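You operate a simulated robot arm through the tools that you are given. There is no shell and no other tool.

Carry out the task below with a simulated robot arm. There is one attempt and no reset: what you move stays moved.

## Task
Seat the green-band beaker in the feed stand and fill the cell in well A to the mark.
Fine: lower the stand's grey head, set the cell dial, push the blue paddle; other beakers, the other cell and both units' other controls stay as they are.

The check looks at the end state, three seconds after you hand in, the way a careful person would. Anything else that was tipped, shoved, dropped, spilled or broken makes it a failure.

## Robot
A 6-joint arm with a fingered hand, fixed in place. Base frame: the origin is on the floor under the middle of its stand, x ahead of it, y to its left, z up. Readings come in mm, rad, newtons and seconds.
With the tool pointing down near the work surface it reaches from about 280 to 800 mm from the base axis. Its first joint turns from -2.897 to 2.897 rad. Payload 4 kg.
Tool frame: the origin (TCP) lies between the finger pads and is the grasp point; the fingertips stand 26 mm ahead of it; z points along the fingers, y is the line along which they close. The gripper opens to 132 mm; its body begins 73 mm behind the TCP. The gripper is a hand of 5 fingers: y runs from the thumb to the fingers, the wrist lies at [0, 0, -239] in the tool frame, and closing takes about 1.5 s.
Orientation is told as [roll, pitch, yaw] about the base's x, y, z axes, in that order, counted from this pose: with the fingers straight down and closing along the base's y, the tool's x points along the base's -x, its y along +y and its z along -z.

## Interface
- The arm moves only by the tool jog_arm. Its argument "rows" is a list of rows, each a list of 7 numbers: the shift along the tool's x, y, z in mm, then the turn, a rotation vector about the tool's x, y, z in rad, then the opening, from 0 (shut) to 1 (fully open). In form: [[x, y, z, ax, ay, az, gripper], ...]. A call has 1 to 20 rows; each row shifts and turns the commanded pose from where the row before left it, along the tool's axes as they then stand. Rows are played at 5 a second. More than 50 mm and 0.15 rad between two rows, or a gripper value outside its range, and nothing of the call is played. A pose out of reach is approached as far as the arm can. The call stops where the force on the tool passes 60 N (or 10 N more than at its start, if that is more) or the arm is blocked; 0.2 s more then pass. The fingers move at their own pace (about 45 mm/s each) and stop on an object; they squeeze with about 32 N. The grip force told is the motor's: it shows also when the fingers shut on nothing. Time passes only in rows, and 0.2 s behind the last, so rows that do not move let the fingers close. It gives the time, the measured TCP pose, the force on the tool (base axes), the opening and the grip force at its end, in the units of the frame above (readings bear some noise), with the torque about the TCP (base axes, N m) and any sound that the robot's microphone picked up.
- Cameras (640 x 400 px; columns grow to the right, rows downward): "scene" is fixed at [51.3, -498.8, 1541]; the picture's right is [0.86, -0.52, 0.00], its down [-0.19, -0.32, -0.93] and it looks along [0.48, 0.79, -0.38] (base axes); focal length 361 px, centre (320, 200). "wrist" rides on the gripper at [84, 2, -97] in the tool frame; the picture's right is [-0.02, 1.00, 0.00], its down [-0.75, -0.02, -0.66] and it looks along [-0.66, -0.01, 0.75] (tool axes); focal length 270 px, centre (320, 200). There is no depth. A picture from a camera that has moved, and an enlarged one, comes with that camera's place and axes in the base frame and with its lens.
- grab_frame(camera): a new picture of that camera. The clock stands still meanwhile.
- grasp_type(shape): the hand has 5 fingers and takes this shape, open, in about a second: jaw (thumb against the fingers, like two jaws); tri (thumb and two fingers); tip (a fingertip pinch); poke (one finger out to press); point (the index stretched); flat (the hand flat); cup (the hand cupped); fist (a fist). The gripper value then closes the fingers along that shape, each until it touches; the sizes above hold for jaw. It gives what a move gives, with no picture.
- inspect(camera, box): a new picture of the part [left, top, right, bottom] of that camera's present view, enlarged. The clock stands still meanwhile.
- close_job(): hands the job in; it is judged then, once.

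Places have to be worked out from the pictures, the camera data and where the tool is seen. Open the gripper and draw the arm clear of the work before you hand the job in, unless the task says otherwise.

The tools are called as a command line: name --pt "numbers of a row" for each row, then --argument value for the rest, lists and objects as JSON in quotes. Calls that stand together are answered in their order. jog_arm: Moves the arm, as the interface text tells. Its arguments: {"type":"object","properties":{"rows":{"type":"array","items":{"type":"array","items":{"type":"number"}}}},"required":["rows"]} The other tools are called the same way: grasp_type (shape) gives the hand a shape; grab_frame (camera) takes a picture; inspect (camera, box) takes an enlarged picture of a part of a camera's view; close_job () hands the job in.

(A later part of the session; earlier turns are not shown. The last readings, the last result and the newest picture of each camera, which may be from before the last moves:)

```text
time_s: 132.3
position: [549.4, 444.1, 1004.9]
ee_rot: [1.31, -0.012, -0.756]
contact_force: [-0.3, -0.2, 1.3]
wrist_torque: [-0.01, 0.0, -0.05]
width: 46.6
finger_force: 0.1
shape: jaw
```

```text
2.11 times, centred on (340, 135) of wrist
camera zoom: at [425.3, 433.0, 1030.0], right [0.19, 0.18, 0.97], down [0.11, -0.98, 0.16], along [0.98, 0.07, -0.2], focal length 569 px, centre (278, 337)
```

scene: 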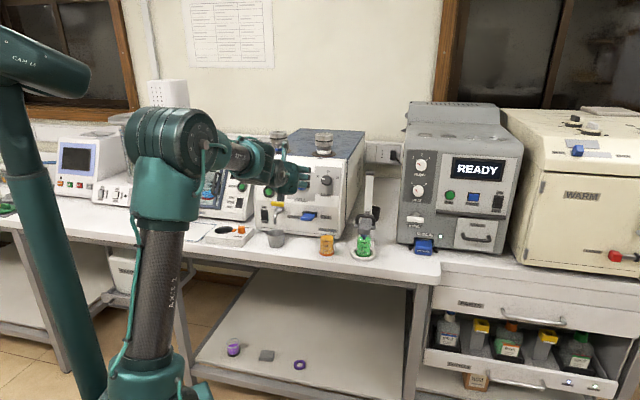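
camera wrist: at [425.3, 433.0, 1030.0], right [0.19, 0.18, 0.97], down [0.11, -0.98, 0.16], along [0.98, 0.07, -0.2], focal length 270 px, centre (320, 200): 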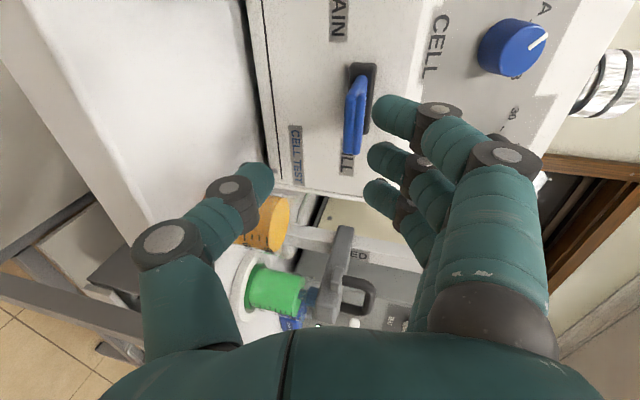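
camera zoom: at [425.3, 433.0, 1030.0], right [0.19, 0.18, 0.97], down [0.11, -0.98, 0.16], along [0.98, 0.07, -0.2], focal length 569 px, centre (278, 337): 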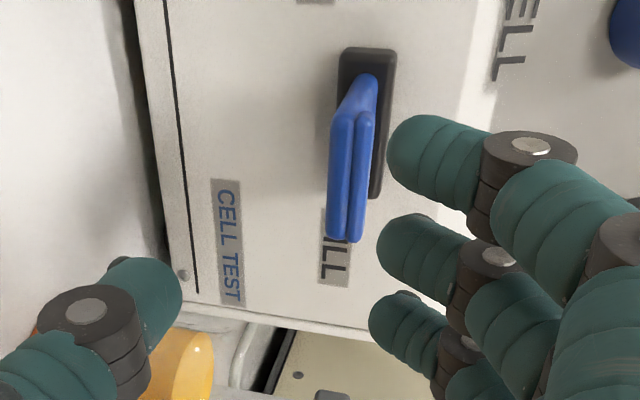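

The paddle end is at about s = 104, q = 790, z = 1008, 44 mm wide. I move in most of the way, level, with the closing centre at paddle height.

jog_arm --pt "0 4.94 13.1 0 0 0 0.35" --pt "0 4.94 13.1 0 0 0 0.35" --pt "0 4.94 13.1 0 0 0 0.35" --pt "0 0 0 0 0 0 0.35"

inspect --camera "wrist" --box '[220, 60, 460, 250]'

inspect --camera "scene" --box '[270, 180, 360, 260]'

```text
time_s: 133.3
position: [578.6, 473.8, 1010.0]
ee_rot: [1.309, -0.011, -0.757]
contact_force: [0.1, -0.4, 0.7]
wrist_torque: [-0.01, 0.01, -0.04]
width: 46.9
finger_force: 0.0
shape: jaw
```

```text
2.11 times, centred on (340, 155) of wrist
camera zoom: at [454.7, 463.8, 1035.0], right [0.19, 0.18, 0.97], down [0.11, -0.98, 0.16], along [0.98, 0.07, -0.2], focal length 569 px, centre (278, 295)
```

zoom: 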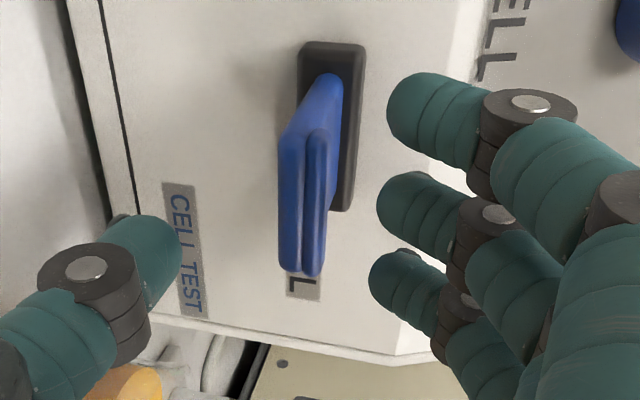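

```text
5.00 times, centred on (315, 220) of scene
camera zoom: at [51.3, -498.8, 1541.0], right [0.86, -0.52, 0.0], down [-0.19, -0.32, -0.93], along [0.48, 0.79, -0.38], focal length 1803 px, centre (345, 100)
```

zoom: 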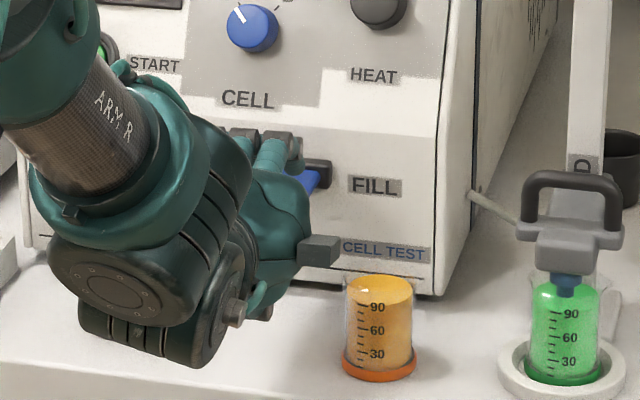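

Paddle end is now about 42 mm ahead and 8 mm above the closing centre. I move the rest in two small steps.

jog_arm --pt "0 3.5 11 0 0 0 0.35" --pt "0 3.5 11 0 0 0 0.35" --pt "0 0 0 0 0 0 0.35"

inspect --camera "wrist" --box '[220, 80, 460, 270]'

```text
time_s: 134.1
position: [594.7, 490.1, 1011.5]
ee_rot: [1.309, -0.01, -0.758]
contact_force: [-0.2, 0.8, -0.2]
wrist_torque: [0.0, 0.02, 0.0]
width: 46.7
finger_force: 0.1
shape: jaw
```

```text
2.11 times, centred on (340, 175) of wrist
camera zoom: at [470.5, 480.7, 1035.7], right [0.19, 0.18, 0.97], down [0.11, -0.98, 0.16], along [0.98, 0.07, -0.2], focal length 569 px, centre (278, 253)
```

zoom: 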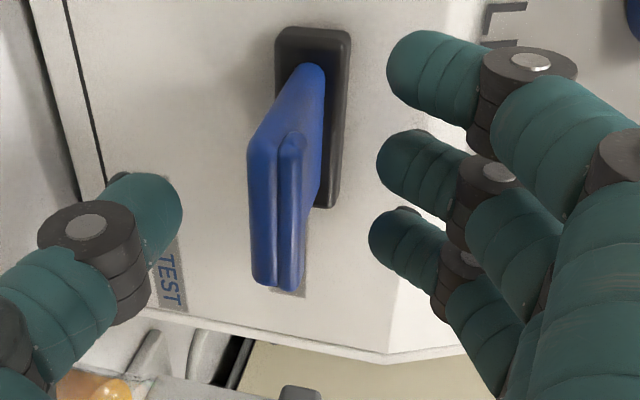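

The paddle end is centred between thumb and fingers with 12–18 mm overlap. I pinch it gently.

jog_arm --pt "0 0 0 0 0 0 0.3" --pt "0 0 0 0 0 0 0.25" --pt "0 0 0 0 0 0 0.2" --pt "0 0 0 0 0 0 0.16" --pt "0 0 0 0 0 0 0.13"

inspect --camera "wrist" --box '[220, 80, 460, 270]'

inspect --camera "scene" --box '[250, 150, 340, 230]'

```text
time_s: 135.3
position: [594.7, 491.8, 1011.2]
ee_rot: [1.309, -0.012, -0.758]
contact_force: [0.7, 0.5, -0.4]
wrist_torque: [0.01, 0.0, -0.02]
width: 17.9
finger_force: 0.1
shape: jaw
```

```text
2.11 times, centred on (340, 175) of wrist
camera zoom: at [470.3, 480.6, 1035.8], right [0.19, 0.18, 0.97], down [0.11, -0.98, 0.16], along [0.98, 0.07, -0.2], focal length 569 px, centre (278, 253)
```

zoom: 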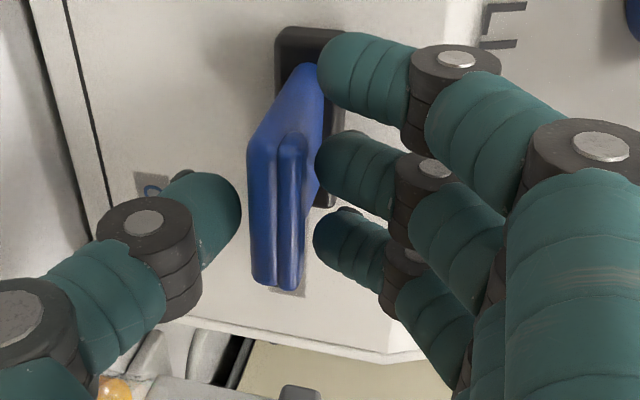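

```text
5.00 times, centred on (295, 190) of scene
camera zoom: at [51.3, -498.8, 1541.0], right [0.86, -0.52, 0.0], down [-0.19, -0.32, -0.93], along [0.48, 0.79, -0.38], focal length 1803 px, centre (445, 250)
```

zoom: 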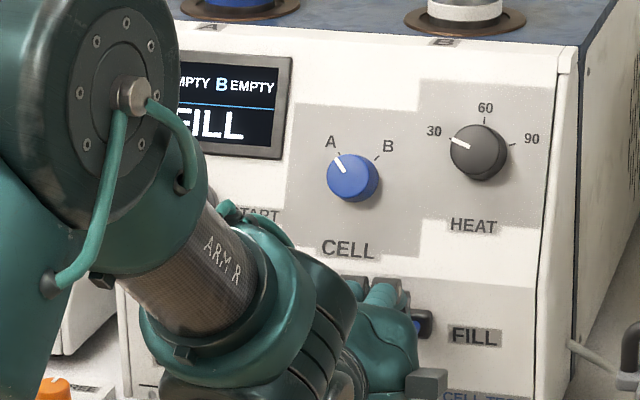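

Thumb and two fingers flank the plate, index at its left edge. I close fully onto it.

jog_arm --pt "0 0 0 0 0 0 0.1" --pt "0 0 0 0 0 0 0.07" --pt "0 0 0 0 0 0 0.04" --pt "0 0 0 0 0 0 0.04"

inspect --camera "wrist" --box '[220, 80, 460, 270]'

```text
time_s: 136.3
position: [594.1, 491.5, 1011.1]
ee_rot: [1.307, -0.012, -0.758]
contact_force: [1.3, 0.7, -5.5]
wrist_torque: [0.06, -0.06, 0.02]
width: 0.0
finger_force: 32.4
shape: jaw
```

```text
2.11 times, centred on (340, 175) of wrist
camera zoom: at [470.3, 480.6, 1034.8], right [0.19, 0.18, 0.97], down [0.11, -0.98, 0.16], along [0.98, 0.07, -0.2], focal length 569 px, centre (278, 253)
```

zoom: 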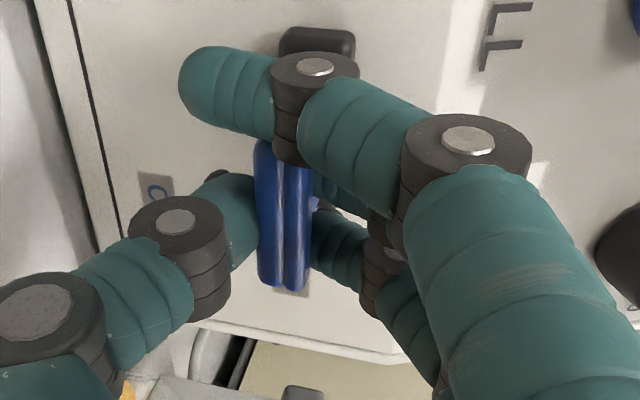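

The plate is held. I check the display before moving it.

inspect --camera "scene" --box '[250, 140, 330, 200]'

```text
6.67 times, centred on (290, 170) of scene
camera zoom: at [51.3, -498.8, 1541.0], right [0.86, -0.52, 0.0], down [-0.19, -0.32, -0.93], along [0.48, 0.79, -0.38], focal length 2404 px, centre (520, 400)
```

zoom: 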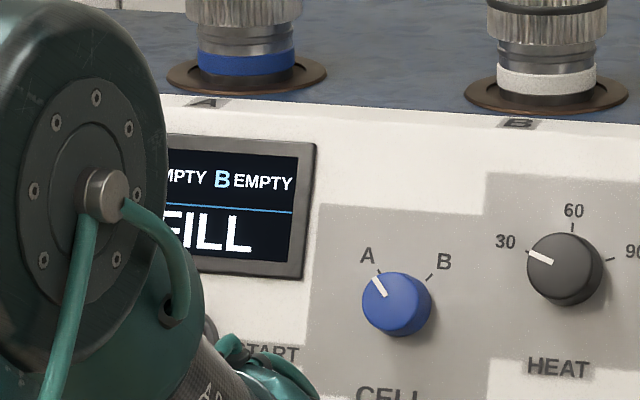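

Display still reads EMPTY for both. I move the paddle right toward FILL by 5 mm and check the force and the display.

jog_arm --pt "-5 0 0 0 0 0 0.04"

inspect --camera "scene" --box '[250, 140, 330, 200]'

inspect --camera "wrist" --box '[220, 80, 460, 270]'

```text
time_s: 136.7
position: [595.8, 490.1, 1010.4]
ee_rot: [1.308, -0.006, -0.752]
contact_force: [-15.4, 15.0, -7.4]
wrist_torque: [0.14, 0.0, 0.37]
width: 0.0
finger_force: 31.7
shape: jaw
```

```text
6.67 times, centred on (290, 170) of scene
camera zoom: at [51.3, -498.8, 1541.0], right [0.86, -0.52, 0.0], down [-0.19, -0.32, -0.93], along [0.48, 0.79, -0.38], focal length 2404 px, centre (520, 400)
```

zoom: 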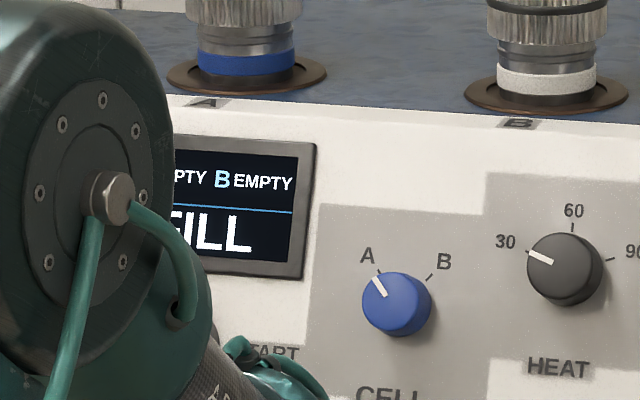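

```text
2.11 times, centred on (340, 175) of wrist
camera zoom: at [471.3, 479.1, 1035.1], right [0.19, 0.18, 0.97], down [0.11, -0.98, 0.16], along [0.98, 0.08, -0.21], focal length 569 px, centre (278, 253)
```

zoom: 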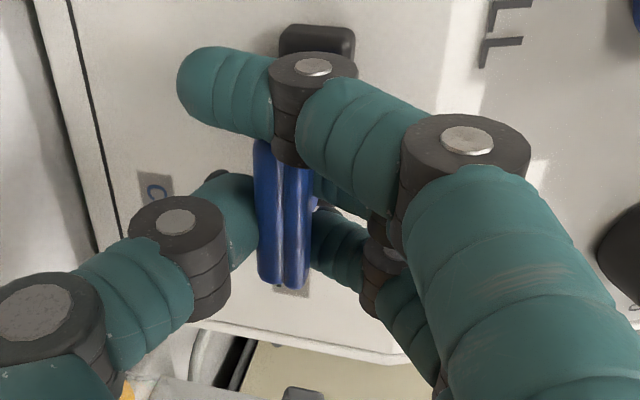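

Pushing sideways gives a stiff 21 N for 2 mm, so the plate does not slide that way easily. I release that load and test how it yields vertically, in small steps.

jog_arm --pt "3 0 0 0 0 0 0.04" --pt "2 0 0 0 0 0 0.04" --pt "0 0 0 0 0 0 0.04"

jog_arm --pt "0 -3 0.8 0 0 0 0.04" --pt "0 0 0 0 0 0 0.04"

inspect --camera "scene" --box '[250, 140, 330, 200]'

inspect --camera "wrist" --box '[220, 80, 460, 270]'

```text
time_s: 137.5
position: [595.0, 489.4, 1009.8]
ee_rot: [1.308, -0.01, -0.759]
contact_force: [-6.6, 2.8, -8.0]
wrist_torque: [0.05, 0.02, 0.11]
width: 0.2
finger_force: 32.5
shape: jaw
```

```text
time_s: 138.1
position: [594.9, 490.6, 1007.6]
ee_rot: [1.311, -0.009, -0.758]
contact_force: [-9.1, -4.0, 2.8]
wrist_torque: [0.21, -0.18, 0.03]
width: 0.0
finger_force: 31.7
shape: jaw
```

```text
6.67 times, centred on (290, 170) of scene
camera zoom: at [51.3, -498.8, 1541.0], right [0.86, -0.52, 0.0], down [-0.19, -0.32, -0.93], along [0.48, 0.79, -0.38], focal length 2404 px, centre (520, 400)
```

zoom: 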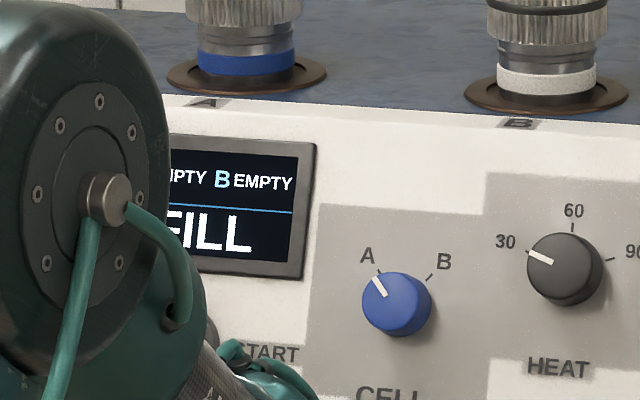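

```text
2.11 times, centred on (340, 175) of wrist
camera zoom: at [470.6, 480.7, 1032.7], right [0.18, 0.18, 0.97], down [0.11, -0.98, 0.16], along [0.98, 0.07, -0.2], focal length 569 px, centre (278, 253)
```

zoom: 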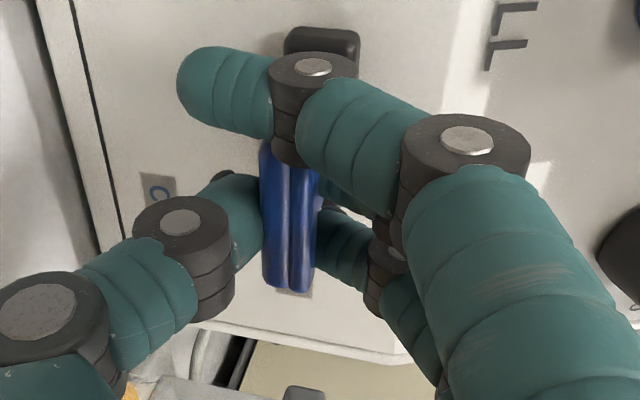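

The vertical test only showed finger compliance. I undo it and push right again in 2 mm steps to see whether the paddle yields at a higher force.

jog_arm --pt "0 3 -0.8 0 0 0 0.04" --pt "0 0 0 0 0 0 0.04"

jog_arm --pt "-3 0 0 0 0 0 0.04" --pt "-2 0 0 0 0 0 0.04" --pt "-2 0 0 0 0 0 0.04"

inspect --camera "scene" --box '[250, 140, 340, 230]'

inspect --camera "wrist" --box '[220, 80, 460, 270]'

```text
time_s: 138.7
position: [594.4, 490.8, 1009.4]
ee_rot: [1.307, -0.01, -0.758]
contact_force: [-5.5, -4.4, -7.2]
wrist_torque: [0.07, -0.09, -0.02]
width: 0.0
finger_force: 32.2
shape: jaw
```

```text
time_s: 139.5
position: [595.7, 489.3, 1010.8]
ee_rot: [1.307, -0.008, -0.753]
contact_force: [-28.5, 17.8, -11.7]
wrist_torque: [0.04, 0.12, 0.5]
width: 0.0
finger_force: 32.6
shape: jaw
```

```text
4.44 times, centred on (295, 185) of scene
camera zoom: at [51.3, -498.8, 1541.0], right [0.86, -0.52, 0.0], down [-0.19, -0.32, -0.93], along [0.48, 0.79, -0.38], focal length 1603 px, centre (431, 267)
```

zoom: 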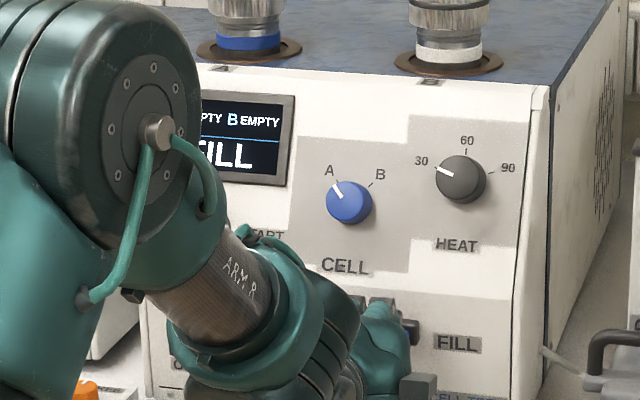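

```text
2.11 times, centred on (340, 175) of wrist
camera zoom: at [471.9, 479.0, 1035.0], right [0.19, 0.18, 0.97], down [0.11, -0.98, 0.16], along [0.98, 0.08, -0.21], focal length 569 px, centre (278, 253)
```

zoom: 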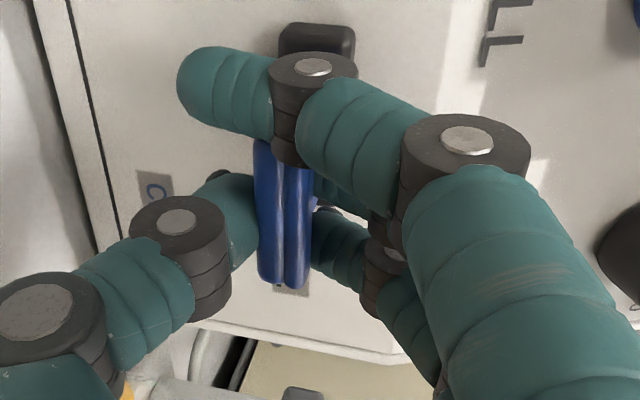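

Even 33 N sideways moves it under 2 mm, so the paddle must not be a slider. With DRAIN on the left and FILL on the right, it may be a rocker pressed down on its FILL side. I let go and back off.

jog_arm --pt "4 0 0 0 0 0 0.04" --pt "3 0 0 0 0 0 0.15" --pt "0 0 0 0 0 0 0.25" --pt "0 0 0 0 0 0 0.35" --pt "0 0 0 0 0 0 0.38" --pt "0 0 -20 0 0 0 0.38" --pt "0 0 -30 0 0 0 0.38"

inspect --camera "wrist" --box '[220, 40, 460, 230]'

inspect --camera "scene" --box '[250, 150, 350, 240]'

```text
time_s: 141.1
position: [561.5, 454.9, 1021.0]
ee_rot: [1.309, -0.011, -0.758]
contact_force: [-0.5, 0.6, 0.6]
wrist_torque: [-0.02, 0.0, 0.01]
width: 49.6
finger_force: 0.0
shape: jaw
```

```text
2.11 times, centred on (340, 135) of wrist
camera zoom: at [437.5, 444.6, 1045.4], right [0.19, 0.18, 0.97], down [0.11, -0.98, 0.16], along [0.98, 0.07, -0.2], focal length 569 px, centre (278, 337)
```

zoom: 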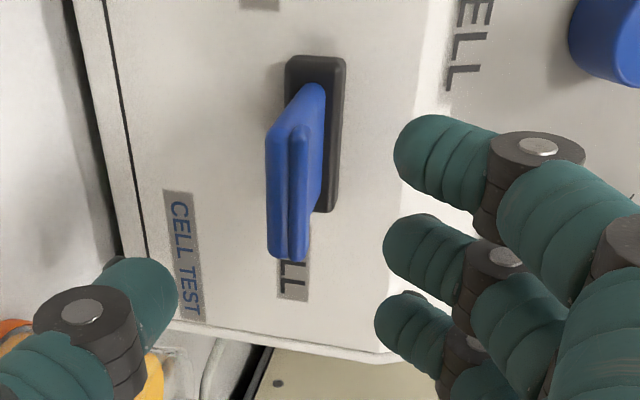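

```text
4.44 times, centred on (300, 195) of scene
camera zoom: at [51.3, -498.8, 1541.0], right [0.86, -0.52, 0.0], down [-0.19, -0.32, -0.93], along [0.48, 0.79, -0.38], focal length 1603 px, centre (409, 222)
```

zoom: 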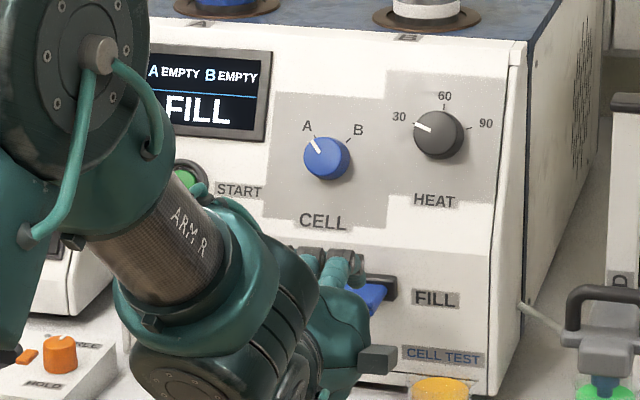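

The paddle looks unchanged, and both displays still show EMPTY. I back off further, go up and roll the hand upright again, closing it into a compact pusher.

jog_arm --pt "0 20 -20 0 0 0 0.2" --pt "0 30 -20 0 0 0 0.0" --pt "0 30 0 0 0 0.1428 0.0" --pt "0 0 0 0 0 0.1428 0.0" --pt "0 0 0 0 0 0.1428 0.0" --pt "0 0 0 0 0 0.1428 0.0" --pt "0 0 0 0 0 0.1428 0.0" --pt "0 0 0 0 0 0.1428 0.0" --pt "0 0 0 0 0 0.1428 0.0" --pt "0 0 0 0 0 0.1428 0.0" --pt "0 0 0 0 0 0.1428 0.0" --pt "0 0 0 0 0 0.1428 0.0" --pt "0 0 0 0 0 0.1428 0.0" --pt "0 0 0 0 0 0 0.0"

grab_frame --camera "wrist"

inspect --camera "scene" --box '[250, 150, 360, 250]'

```text
time_s: 144.1
position: [548.7, 443.8, 1111.3]
ee_rot: [0.031, 1.309, -2.298]
contact_force: [0.2, 0.5, 0.5]
wrist_torque: [0.01, 0.0, -0.01]
width: 0.0
finger_force: 31.8
shape: jaw
```

```text
taken
camera wrist: at [501.1, 390.0, 1216.2], right [0.72, -0.69, -0.01], down [-0.58, -0.6, -0.56], along [0.38, 0.41, -0.83], focal length 270 px, centre (320, 200)
```

wrist: 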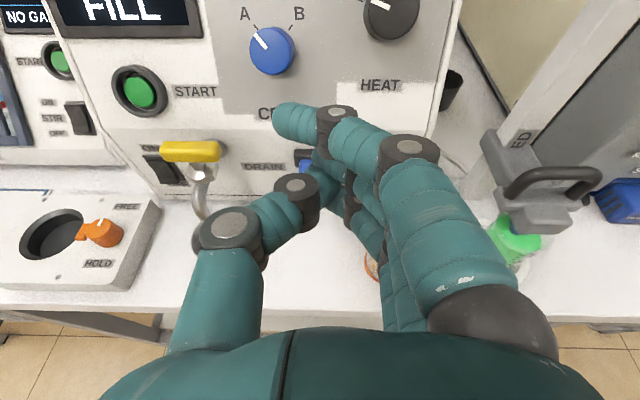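

```text
4.00 times, centred on (305, 200) of scene
camera zoom: at [51.3, -498.8, 1541.0], right [0.86, -0.52, 0.0], down [-0.19, -0.32, -0.93], along [0.48, 0.79, -0.38], focal length 1442 px, centre (380, 200)
```

zoom: 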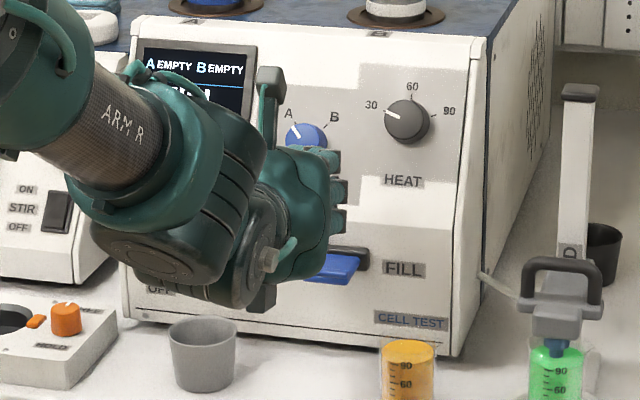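

I position the closed fingers above the paddle's right (FILL) half.

jog_arm --pt "4.9 0.85 18.4 0 0 0 0.0" --pt "4.9 0.85 18.4 0 0 0 0.0" --pt "4.9 0.85 18.4 0 0 0 0.0" --pt "4.9 0.85 18.4 0 0 0 0.0" --pt "-14.5 0 3.9 0 0 0 0.0" --pt "-14.5 0 3.9 0 0 0 0.0" --pt "0 0 0 0 0 0 0.0"

grab_frame --camera "wrist"

inspect --camera "scene" --box '[250, 150, 360, 250]'

```text
time_s: 145.7
position: [602.7, 495.9, 1080.4]
ee_rot: [0.036, 1.31, -2.29]
contact_force: [0.5, 0.1, 0.2]
wrist_torque: [0.05, 0.0, -0.02]
width: 0.1
finger_force: 31.9
shape: jaw
```

```text
taken
camera wrist: at [555.9, 443.5, 1186.1], right [0.72, -0.69, -0.01], down [-0.58, -0.6, -0.56], along [0.38, 0.41, -0.83], focal length 270 px, centre (320, 200)
```

wrist: 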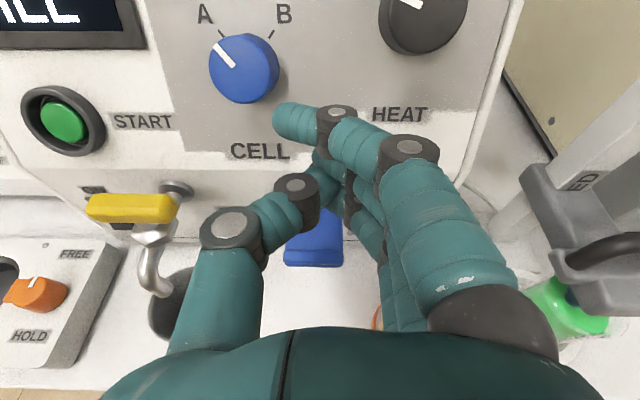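

```text
4.00 times, centred on (305, 200) of scene
camera zoom: at [51.3, -498.8, 1541.0], right [0.86, -0.52, 0.0], down [-0.19, -0.32, -0.93], along [0.48, 0.79, -0.38], focal length 1442 px, centre (380, 200)
```

zoom: 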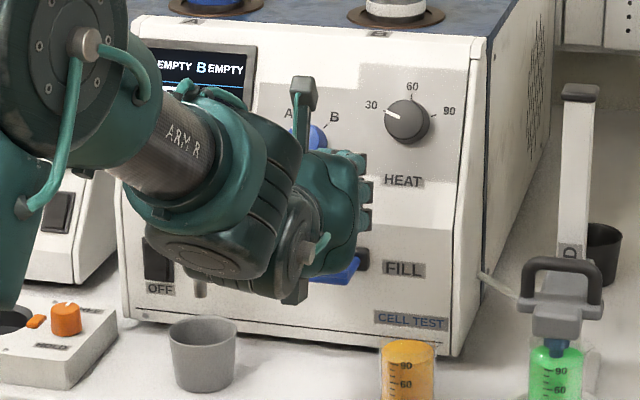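

Fingers are over the plate's right half. I descend toward contact.

jog_arm --pt "-9.7 0 2.6 0 0 0 0.0" --pt "-9.7 0 2.6 0 0 0 0.0" --pt "-5.8 0 1.6 0 0 0 0.0" --pt "0 0 0 0 0 0 0.0"

jog_arm --pt "-2.9 0 0.8 0 0 0 0.0" --pt "0 0 0 0 0 0 0.0"

jog_arm --pt "-2.9 0 0.8 0 0 0 0.0" --pt "0 0 0 0 0 0 0.0"

inspect --camera "wrist" --box '[240, 130, 440, 330]'

```text
time_s: 146.7
position: [604.1, 496.5, 1054.9]
ee_rot: [0.041, 1.309, -2.291]
contact_force: [0.4, 0.1, 1.6]
wrist_torque: [0.03, -0.04, -0.01]
width: 0.1
finger_force: 31.8
shape: jaw
```

```text
time_s: 147.3
position: [603.3, 498.3, 1051.1]
ee_rot: [0.037, 1.309, -2.289]
contact_force: [-0.4, 0.0, 2.3]
wrist_torque: [0.04, -0.01, -0.03]
width: 0.1
finger_force: 32.1
shape: jaw
```

```text
time_s: 147.9
position: [603.4, 496.4, 1048.2]
ee_rot: [0.04, 1.308, -2.29]
contact_force: [0.3, 0.6, 3.3]
wrist_torque: [0.07, -0.02, -0.03]
width: 0.2
finger_force: 32.1
shape: jaw
```

```text
2.00 times, centred on (340, 230) of wrist
camera zoom: at [556.0, 443.3, 1153.8], right [0.72, -0.69, -0.01], down [-0.58, -0.6, -0.56], along [0.38, 0.41, -0.83], focal length 541 px, centre (280, 140)
```

zoom: 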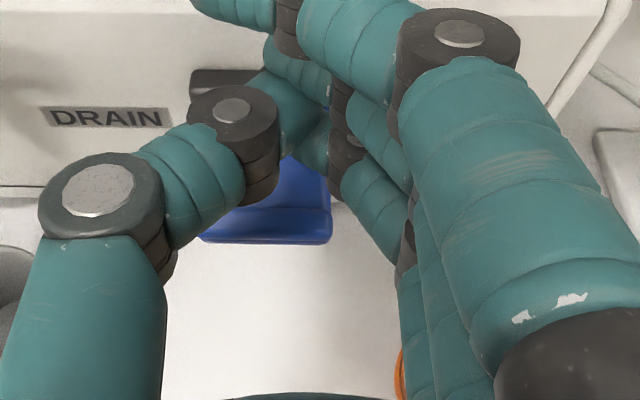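

A soft spring-like resistance appears (3 N over 7 mm), so the paddle yields downward. I check the display and the paddle's state.

inspect --camera "scene" --box '[250, 140, 350, 240]'

inspect --camera "scene" --box '[340, 200, 390, 260]'

```text
4.00 times, centred on (300, 190) of scene
camera zoom: at [51.3, -498.8, 1541.0], right [0.86, -0.52, 0.0], down [-0.19, -0.32, -0.93], along [0.48, 0.79, -0.38], focal length 1442 px, centre (400, 240)
```

zoom: 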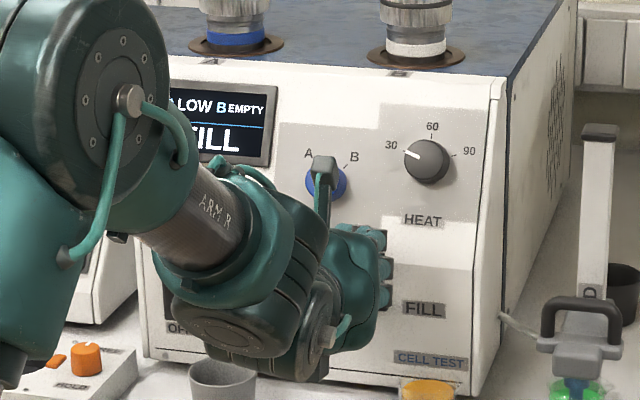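

```text
6.67 times, centred on (365, 230) of scene
camera zoom: at [51.3, -498.8, 1541.0], right [0.86, -0.52, 0.0], down [-0.19, -0.32, -0.93], along [0.48, 0.79, -0.38], focal length 2404 px, centre (20, 0)
```

zoom: 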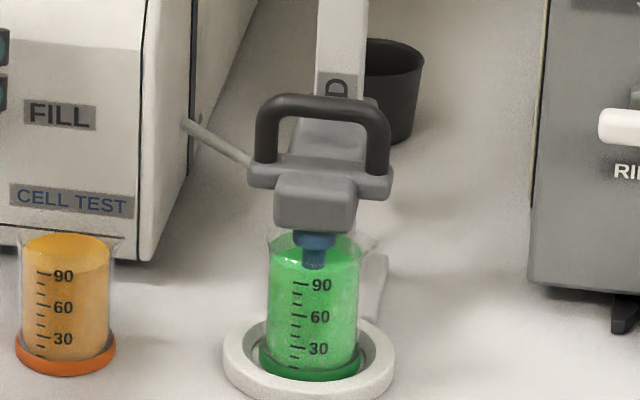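

The display now reads "A LOW", so pressing here feeds cell A. I hold briefly and keep checking the display.

jog_arm --pt "0 0 0 0 0 0 0.0"

inspect --camera "scene" --box '[270, 150, 320, 185]'

inspect --camera "scene" --box '[345, 225, 385, 260]'

```text
time_s: 148.3
position: [604.3, 497.4, 1048.3]
ee_rot: [0.04, 1.31, -2.29]
contact_force: [0.2, 0.7, 2.4]
wrist_torque: [0.05, 0.0, -0.02]
width: 0.1
finger_force: 32.0
shape: jaw
```

```text
11.43 times, centred on (295, 168) of scene
camera zoom: at [51.3, -498.8, 1541.0], right [0.86, -0.52, 0.0], down [-0.19, -0.32, -0.93], along [0.48, 0.79, -0.38], focal length 4121 px, centre (606, 571)
```

zoom: 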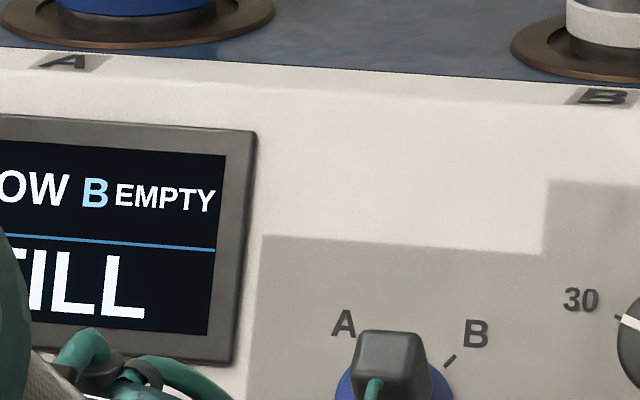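

```text
11.43 times, centred on (365, 242) of scene
camera zoom: at [51.3, -498.8, 1541.0], right [0.86, -0.52, 0.0], down [-0.19, -0.32, -0.93], along [0.48, 0.79, -0.38], focal length 4121 px, centre (-194, -286)
```

zoom: 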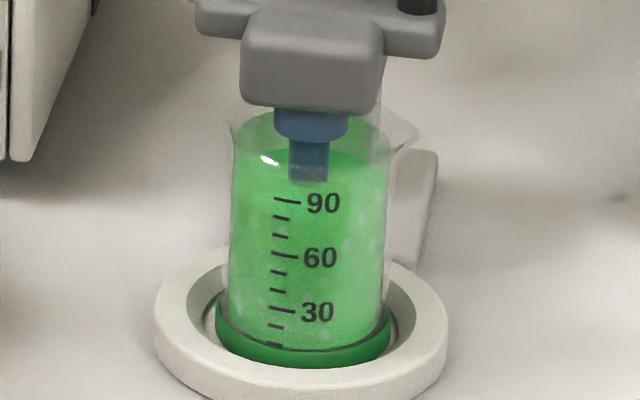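

Still LOW while the beaker's level sinks slowly. I hold in short steps and check each time.

jog_arm --pt "0 0 0 0 0 0 0.0" --pt "0 0 0 0 0 0 0.0"

inspect --camera "scene" --box '[270, 150, 320, 185]'

inspect --camera "scene" --box '[345, 225, 385, 260]'

```text
time_s: 148.9
position: [603.6, 496.9, 1049.1]
ee_rot: [0.038, 1.309, -2.29]
contact_force: [0.8, -0.2, 2.5]
wrist_torque: [0.06, -0.01, 0.01]
width: 0.0
finger_force: 32.3
shape: jaw
```

```text
11.43 times, centred on (295, 168) of scene
camera zoom: at [51.3, -498.8, 1541.0], right [0.86, -0.52, 0.0], down [-0.19, -0.32, -0.93], along [0.48, 0.79, -0.38], focal length 4121 px, centre (606, 571)
```

zoom: 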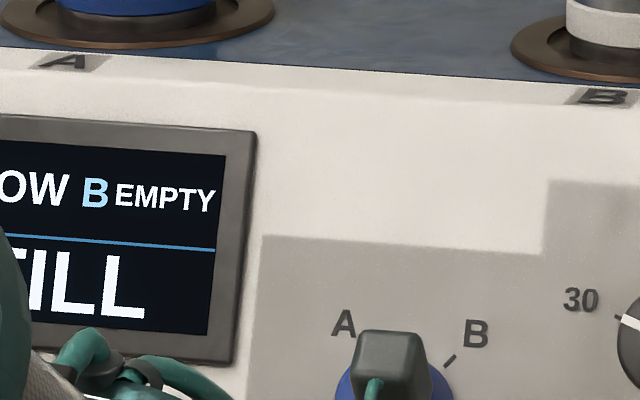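

```text
11.43 times, centred on (365, 242) of scene
camera zoom: at [51.3, -498.8, 1541.0], right [0.86, -0.52, 0.0], down [-0.19, -0.32, -0.93], along [0.48, 0.79, -0.38], focal length 4121 px, centre (-194, -286)
```

zoom: 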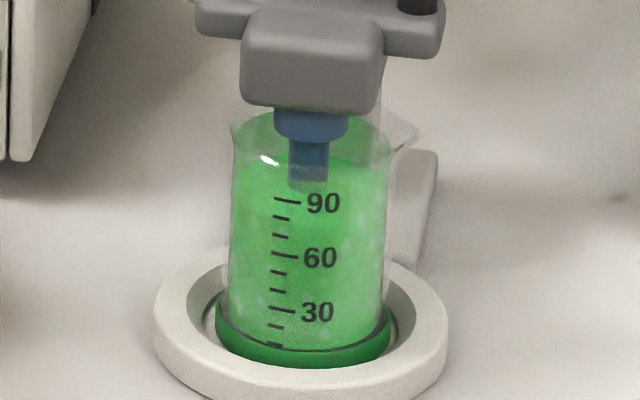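

The surface drops a few millilitres per half second; A still reads LOW. I continue with 0.4 s holds.

jog_arm --pt "0 0 0 0 0 0 0.0"

inspect --camera "scene" --box '[270, 150, 320, 185]'

inspect --camera "scene" --box '[345, 225, 385, 260]'

```text
time_s: 149.3
position: [603.8, 497.4, 1048.8]
ee_rot: [0.038, 1.308, -2.289]
contact_force: [0.4, 0.7, 2.6]
wrist_torque: [0.08, 0.01, -0.02]
width: 0.2
finger_force: 31.4
shape: jaw
```

```text
11.43 times, centred on (295, 168) of scene
camera zoom: at [51.3, -498.8, 1541.0], right [0.86, -0.52, 0.0], down [-0.19, -0.32, -0.93], along [0.48, 0.79, -0.38], focal length 4121 px, centre (606, 571)
```

zoom: 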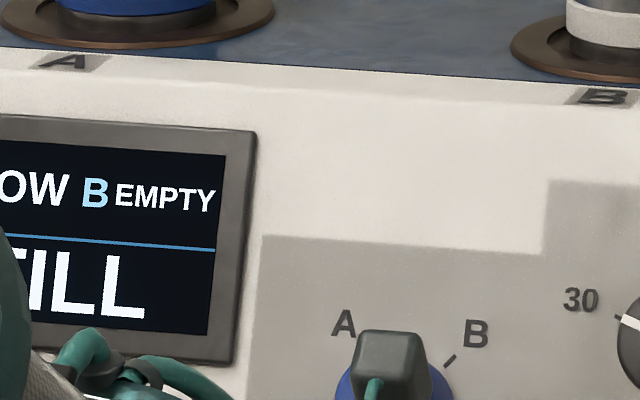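

```text
11.43 times, centred on (365, 242) of scene
camera zoom: at [51.3, -498.8, 1541.0], right [0.86, -0.52, 0.0], down [-0.19, -0.32, -0.93], along [0.48, 0.79, -0.38], focal length 4121 px, centre (-194, -286)
```

zoom: 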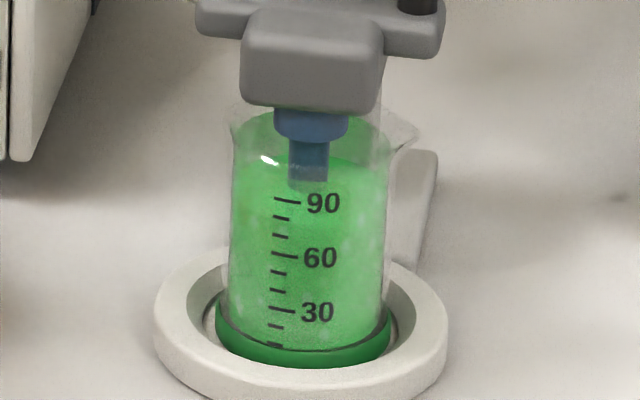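

Little change in 0.4 s. I hold 0.6 s more and check.

jog_arm --pt "0 0 0 0 0 0 0.0" --pt "0 0 0 0 0 0 0.0"

inspect --camera "scene" --box '[270, 150, 320, 185]'

inspect --camera "scene" --box '[345, 225, 385, 260]'

```text
time_s: 149.9
position: [603.2, 497.4, 1047.4]
ee_rot: [0.037, 1.309, -2.29]
contact_force: [0.0, 0.7, 2.9]
wrist_torque: [0.06, 0.01, 0.01]
width: 0.0
finger_force: 32.2
shape: jaw
```

```text
11.43 times, centred on (295, 168) of scene
camera zoom: at [51.3, -498.8, 1541.0], right [0.86, -0.52, 0.0], down [-0.19, -0.32, -0.93], along [0.48, 0.79, -0.38], focal length 4121 px, centre (606, 571)
```

zoom: 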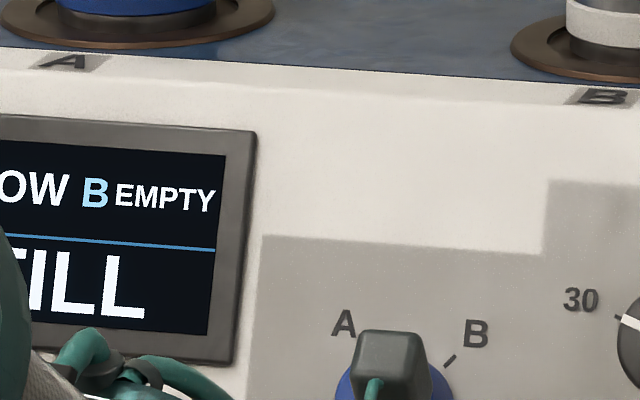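

```text
11.43 times, centred on (365, 242) of scene
camera zoom: at [51.3, -498.8, 1541.0], right [0.86, -0.52, 0.0], down [-0.19, -0.32, -0.93], along [0.48, 0.79, -0.38], focal length 4121 px, centre (-194, -286)
```

zoom: 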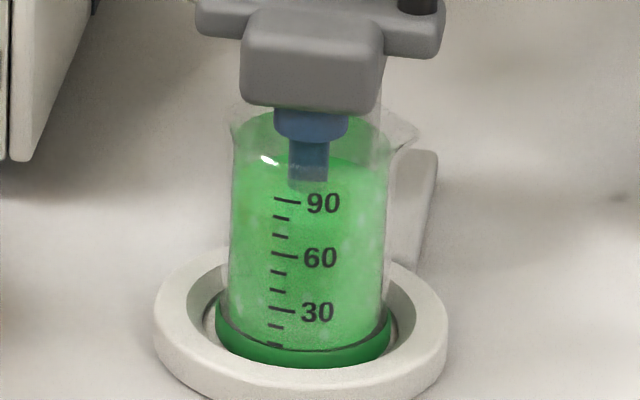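

I zoom tighter on the liquid surface, hold for a second more, and compare.

inspect --camera "scene" --box '[354, 232, 376, 246]'

jog_arm --pt "0 0 0 0 0 0 0.0" --pt "0 0 0 0 0 0 0.0" --pt "0 0 0 0 0 0 0.0"

inspect --camera "scene" --box '[354, 232, 376, 246]'

inspect --camera "scene" --box '[270, 150, 320, 185]'

```text
16.00 times, centred on (365, 239) of scene
camera zoom: at [51.3, -498.8, 1541.0], right [0.86, -0.52, 0.0], down [-0.19, -0.32, -0.93], along [0.48, 0.79, -0.38], focal length 5769 px, centre (-400, -424)
```

zoom: 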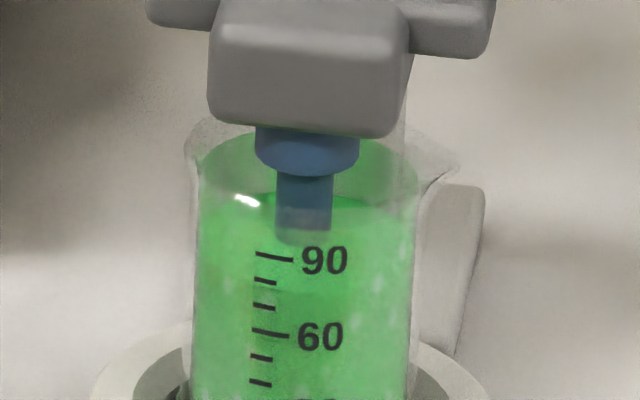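

```text
time_s: 150.7
position: [603.2, 496.4, 1047.8]
ee_rot: [0.038, 1.309, -2.289]
contact_force: [0.2, 0.3, 3.4]
wrist_torque: [0.05, 0.0, -0.01]
width: 0.2
finger_force: 32.2
shape: jaw
```

```text
16.00 times, centred on (365, 239) of scene
camera zoom: at [51.3, -498.8, 1541.0], right [0.86, -0.52, 0.0], down [-0.19, -0.32, -0.93], along [0.48, 0.79, -0.38], focal length 5769 px, centre (-400, -424)
```

zoom: 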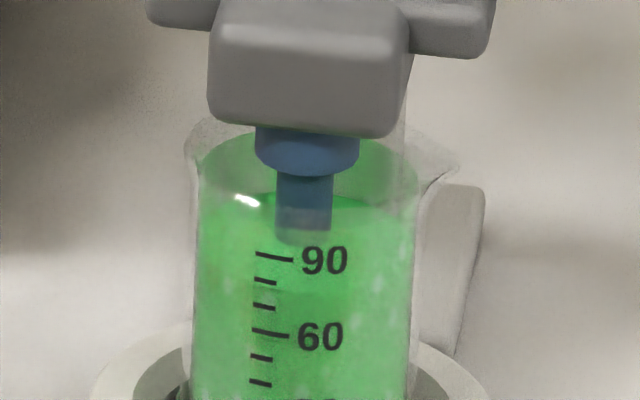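

```text
11.43 times, centred on (295, 168) of scene
camera zoom: at [51.3, -498.8, 1541.0], right [0.86, -0.52, 0.0], down [-0.19, -0.32, -0.93], along [0.48, 0.79, -0.38], focal length 4121 px, centre (606, 571)
```

zoom: 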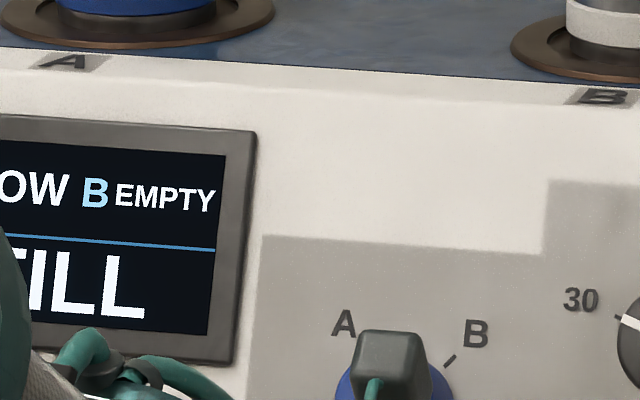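

The level is static while held, so the dose depends on paddle travel rather than time. I press 2 mm further and look.

jog_arm --pt "-1.9 0 0.5 0 0 0 0.0" --pt "0 0 0 0 0 0 0.0"

inspect --camera "scene" --box '[354, 232, 376, 246]'

inspect --camera "scene" --box '[270, 150, 320, 185]'

inspect --camera "wrist" --box '[240, 130, 440, 330]'

```text
time_s: 151.3
position: [602.7, 497.7, 1046.8]
ee_rot: [0.038, 1.309, -2.289]
contact_force: [0.6, 0.7, 3.8]
wrist_torque: [0.09, -0.01, -0.05]
width: 0.0
finger_force: 32.1
shape: jaw
```

```text
16.00 times, centred on (365, 239) of scene
camera zoom: at [51.3, -498.8, 1541.0], right [0.86, -0.52, 0.0], down [-0.19, -0.32, -0.93], along [0.48, 0.79, -0.38], focal length 5769 px, centre (-400, -424)
```

zoom: 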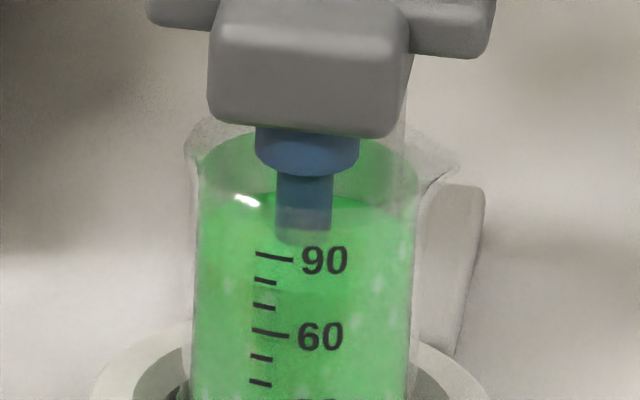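

```text
11.43 times, centred on (295, 168) of scene
camera zoom: at [51.3, -498.8, 1541.0], right [0.86, -0.52, 0.0], down [-0.19, -0.32, -0.93], along [0.48, 0.79, -0.38], focal length 4121 px, centre (606, 571)
```

zoom: 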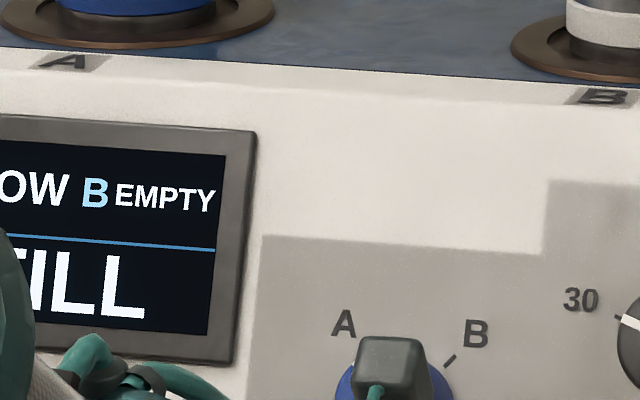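

```text
2.00 times, centred on (340, 230) of wrist
camera zoom: at [556.2, 443.1, 1152.0], right [0.72, -0.69, -0.01], down [-0.58, -0.6, -0.56], along [0.38, 0.41, -0.83], focal length 541 px, centre (280, 140)
```

zoom: 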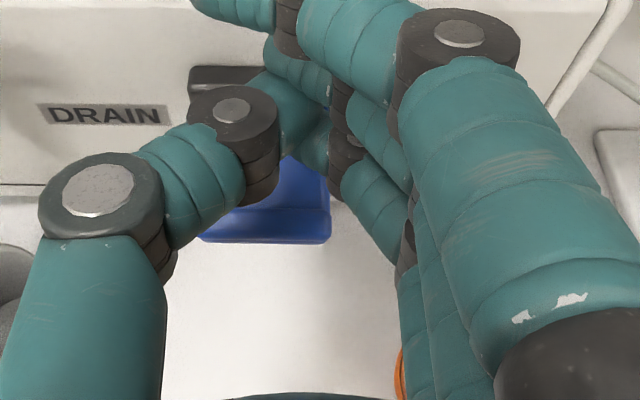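

No further change, so each push seems to deliver one dose. I let the paddle return fully and check the display.

jog_arm --pt "4.8 0 -1.3 0 0 0 0.0" --pt "7.7 0 -2.1 0 0 0 0.0" --pt "7.7 0 -2.1 0 0 0 0.0" --pt "0 0 0 0 0 0 0.0"

inspect --camera "scene" --box '[250, 140, 350, 240]'

inspect --camera "scene" --box '[354, 232, 376, 246]'

inspect --camera "wrist" --box '[240, 130, 440, 330]'

```text
time_s: 152.3
position: [603.5, 497.2, 1068.2]
ee_rot: [0.038, 1.309, -2.289]
contact_force: [-0.3, -0.1, 0.2]
wrist_torque: [-0.02, 0.0, 0.0]
width: 0.0
finger_force: 31.8
shape: jaw
```

```text
4.00 times, centred on (300, 190) of scene
camera zoom: at [51.3, -498.8, 1541.0], right [0.86, -0.52, 0.0], down [-0.19, -0.32, -0.93], along [0.48, 0.79, -0.38], focal length 1442 px, centre (400, 240)
```

zoom: 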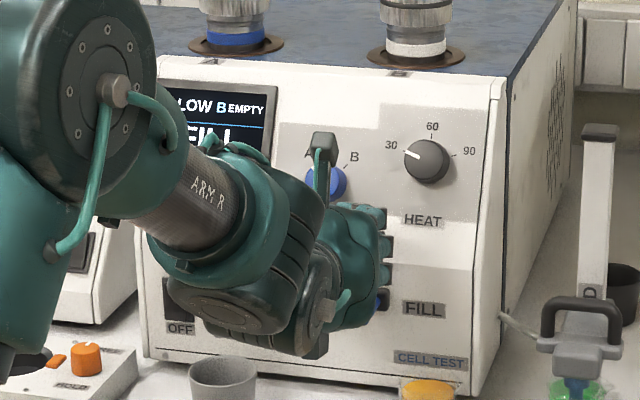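

```text
16.00 times, centred on (365, 239) of scene
camera zoom: at [51.3, -498.8, 1541.0], right [0.86, -0.52, 0.0], down [-0.19, -0.32, -0.93], along [0.48, 0.79, -0.38], focal length 5769 px, centre (-400, -424)
```

zoom: 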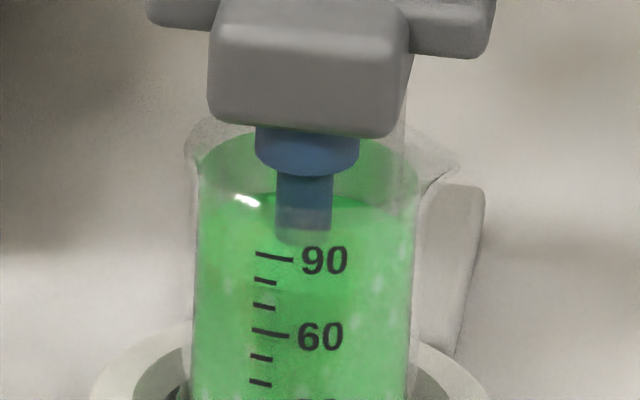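

```text
2.00 times, centred on (340, 230) of wrist
camera zoom: at [556.0, 443.6, 1173.3], right [0.72, -0.69, -0.01], down [-0.58, -0.6, -0.56], along [0.38, 0.41, -0.83], focal length 541 px, centre (280, 140)
```

zoom: 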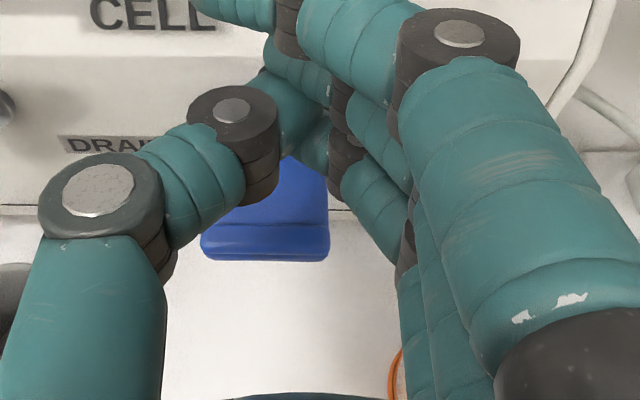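

The paddle springs back and A stays LOW. I push a second time and watch level and display.

jog_arm --pt "-7.7 0 2.1 0 0 0 0.0" --pt "-7.7 0 2.1 0 0 0 0.0" --pt "-4.8 0 1.3 0 0 0 0.0"

inspect --camera "scene" --box '[354, 232, 376, 246]'

inspect --camera "scene" --box '[270, 150, 320, 185]'

```text
time_s: 153.1
position: [601.8, 496.5, 1046.4]
ee_rot: [0.039, 1.309, -2.292]
contact_force: [1.1, 0.4, 2.1]
wrist_torque: [0.09, -0.01, -0.02]
width: 0.0
finger_force: 32.2
shape: jaw
```

```text
16.00 times, centred on (365, 239) of scene
camera zoom: at [51.3, -498.8, 1541.0], right [0.86, -0.52, 0.0], down [-0.19, -0.32, -0.93], along [0.48, 0.79, -0.38], focal length 5769 px, centre (-400, -424)
```

zoom: 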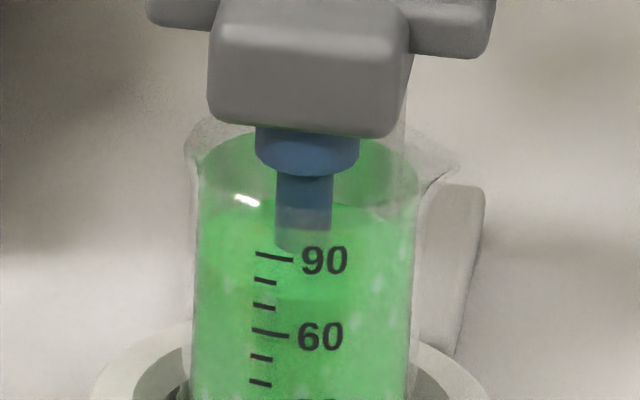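

```text
11.43 times, centred on (295, 168) of scene
camera zoom: at [51.3, -498.8, 1541.0], right [0.86, -0.52, 0.0], down [-0.19, -0.32, -0.93], along [0.48, 0.79, -0.38], focal length 4121 px, centre (606, 571)
```

zoom: 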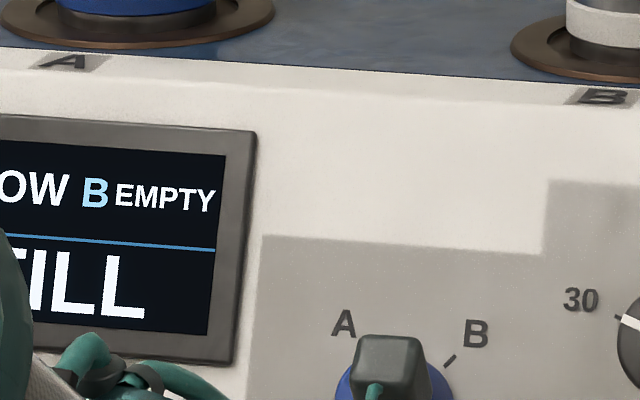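

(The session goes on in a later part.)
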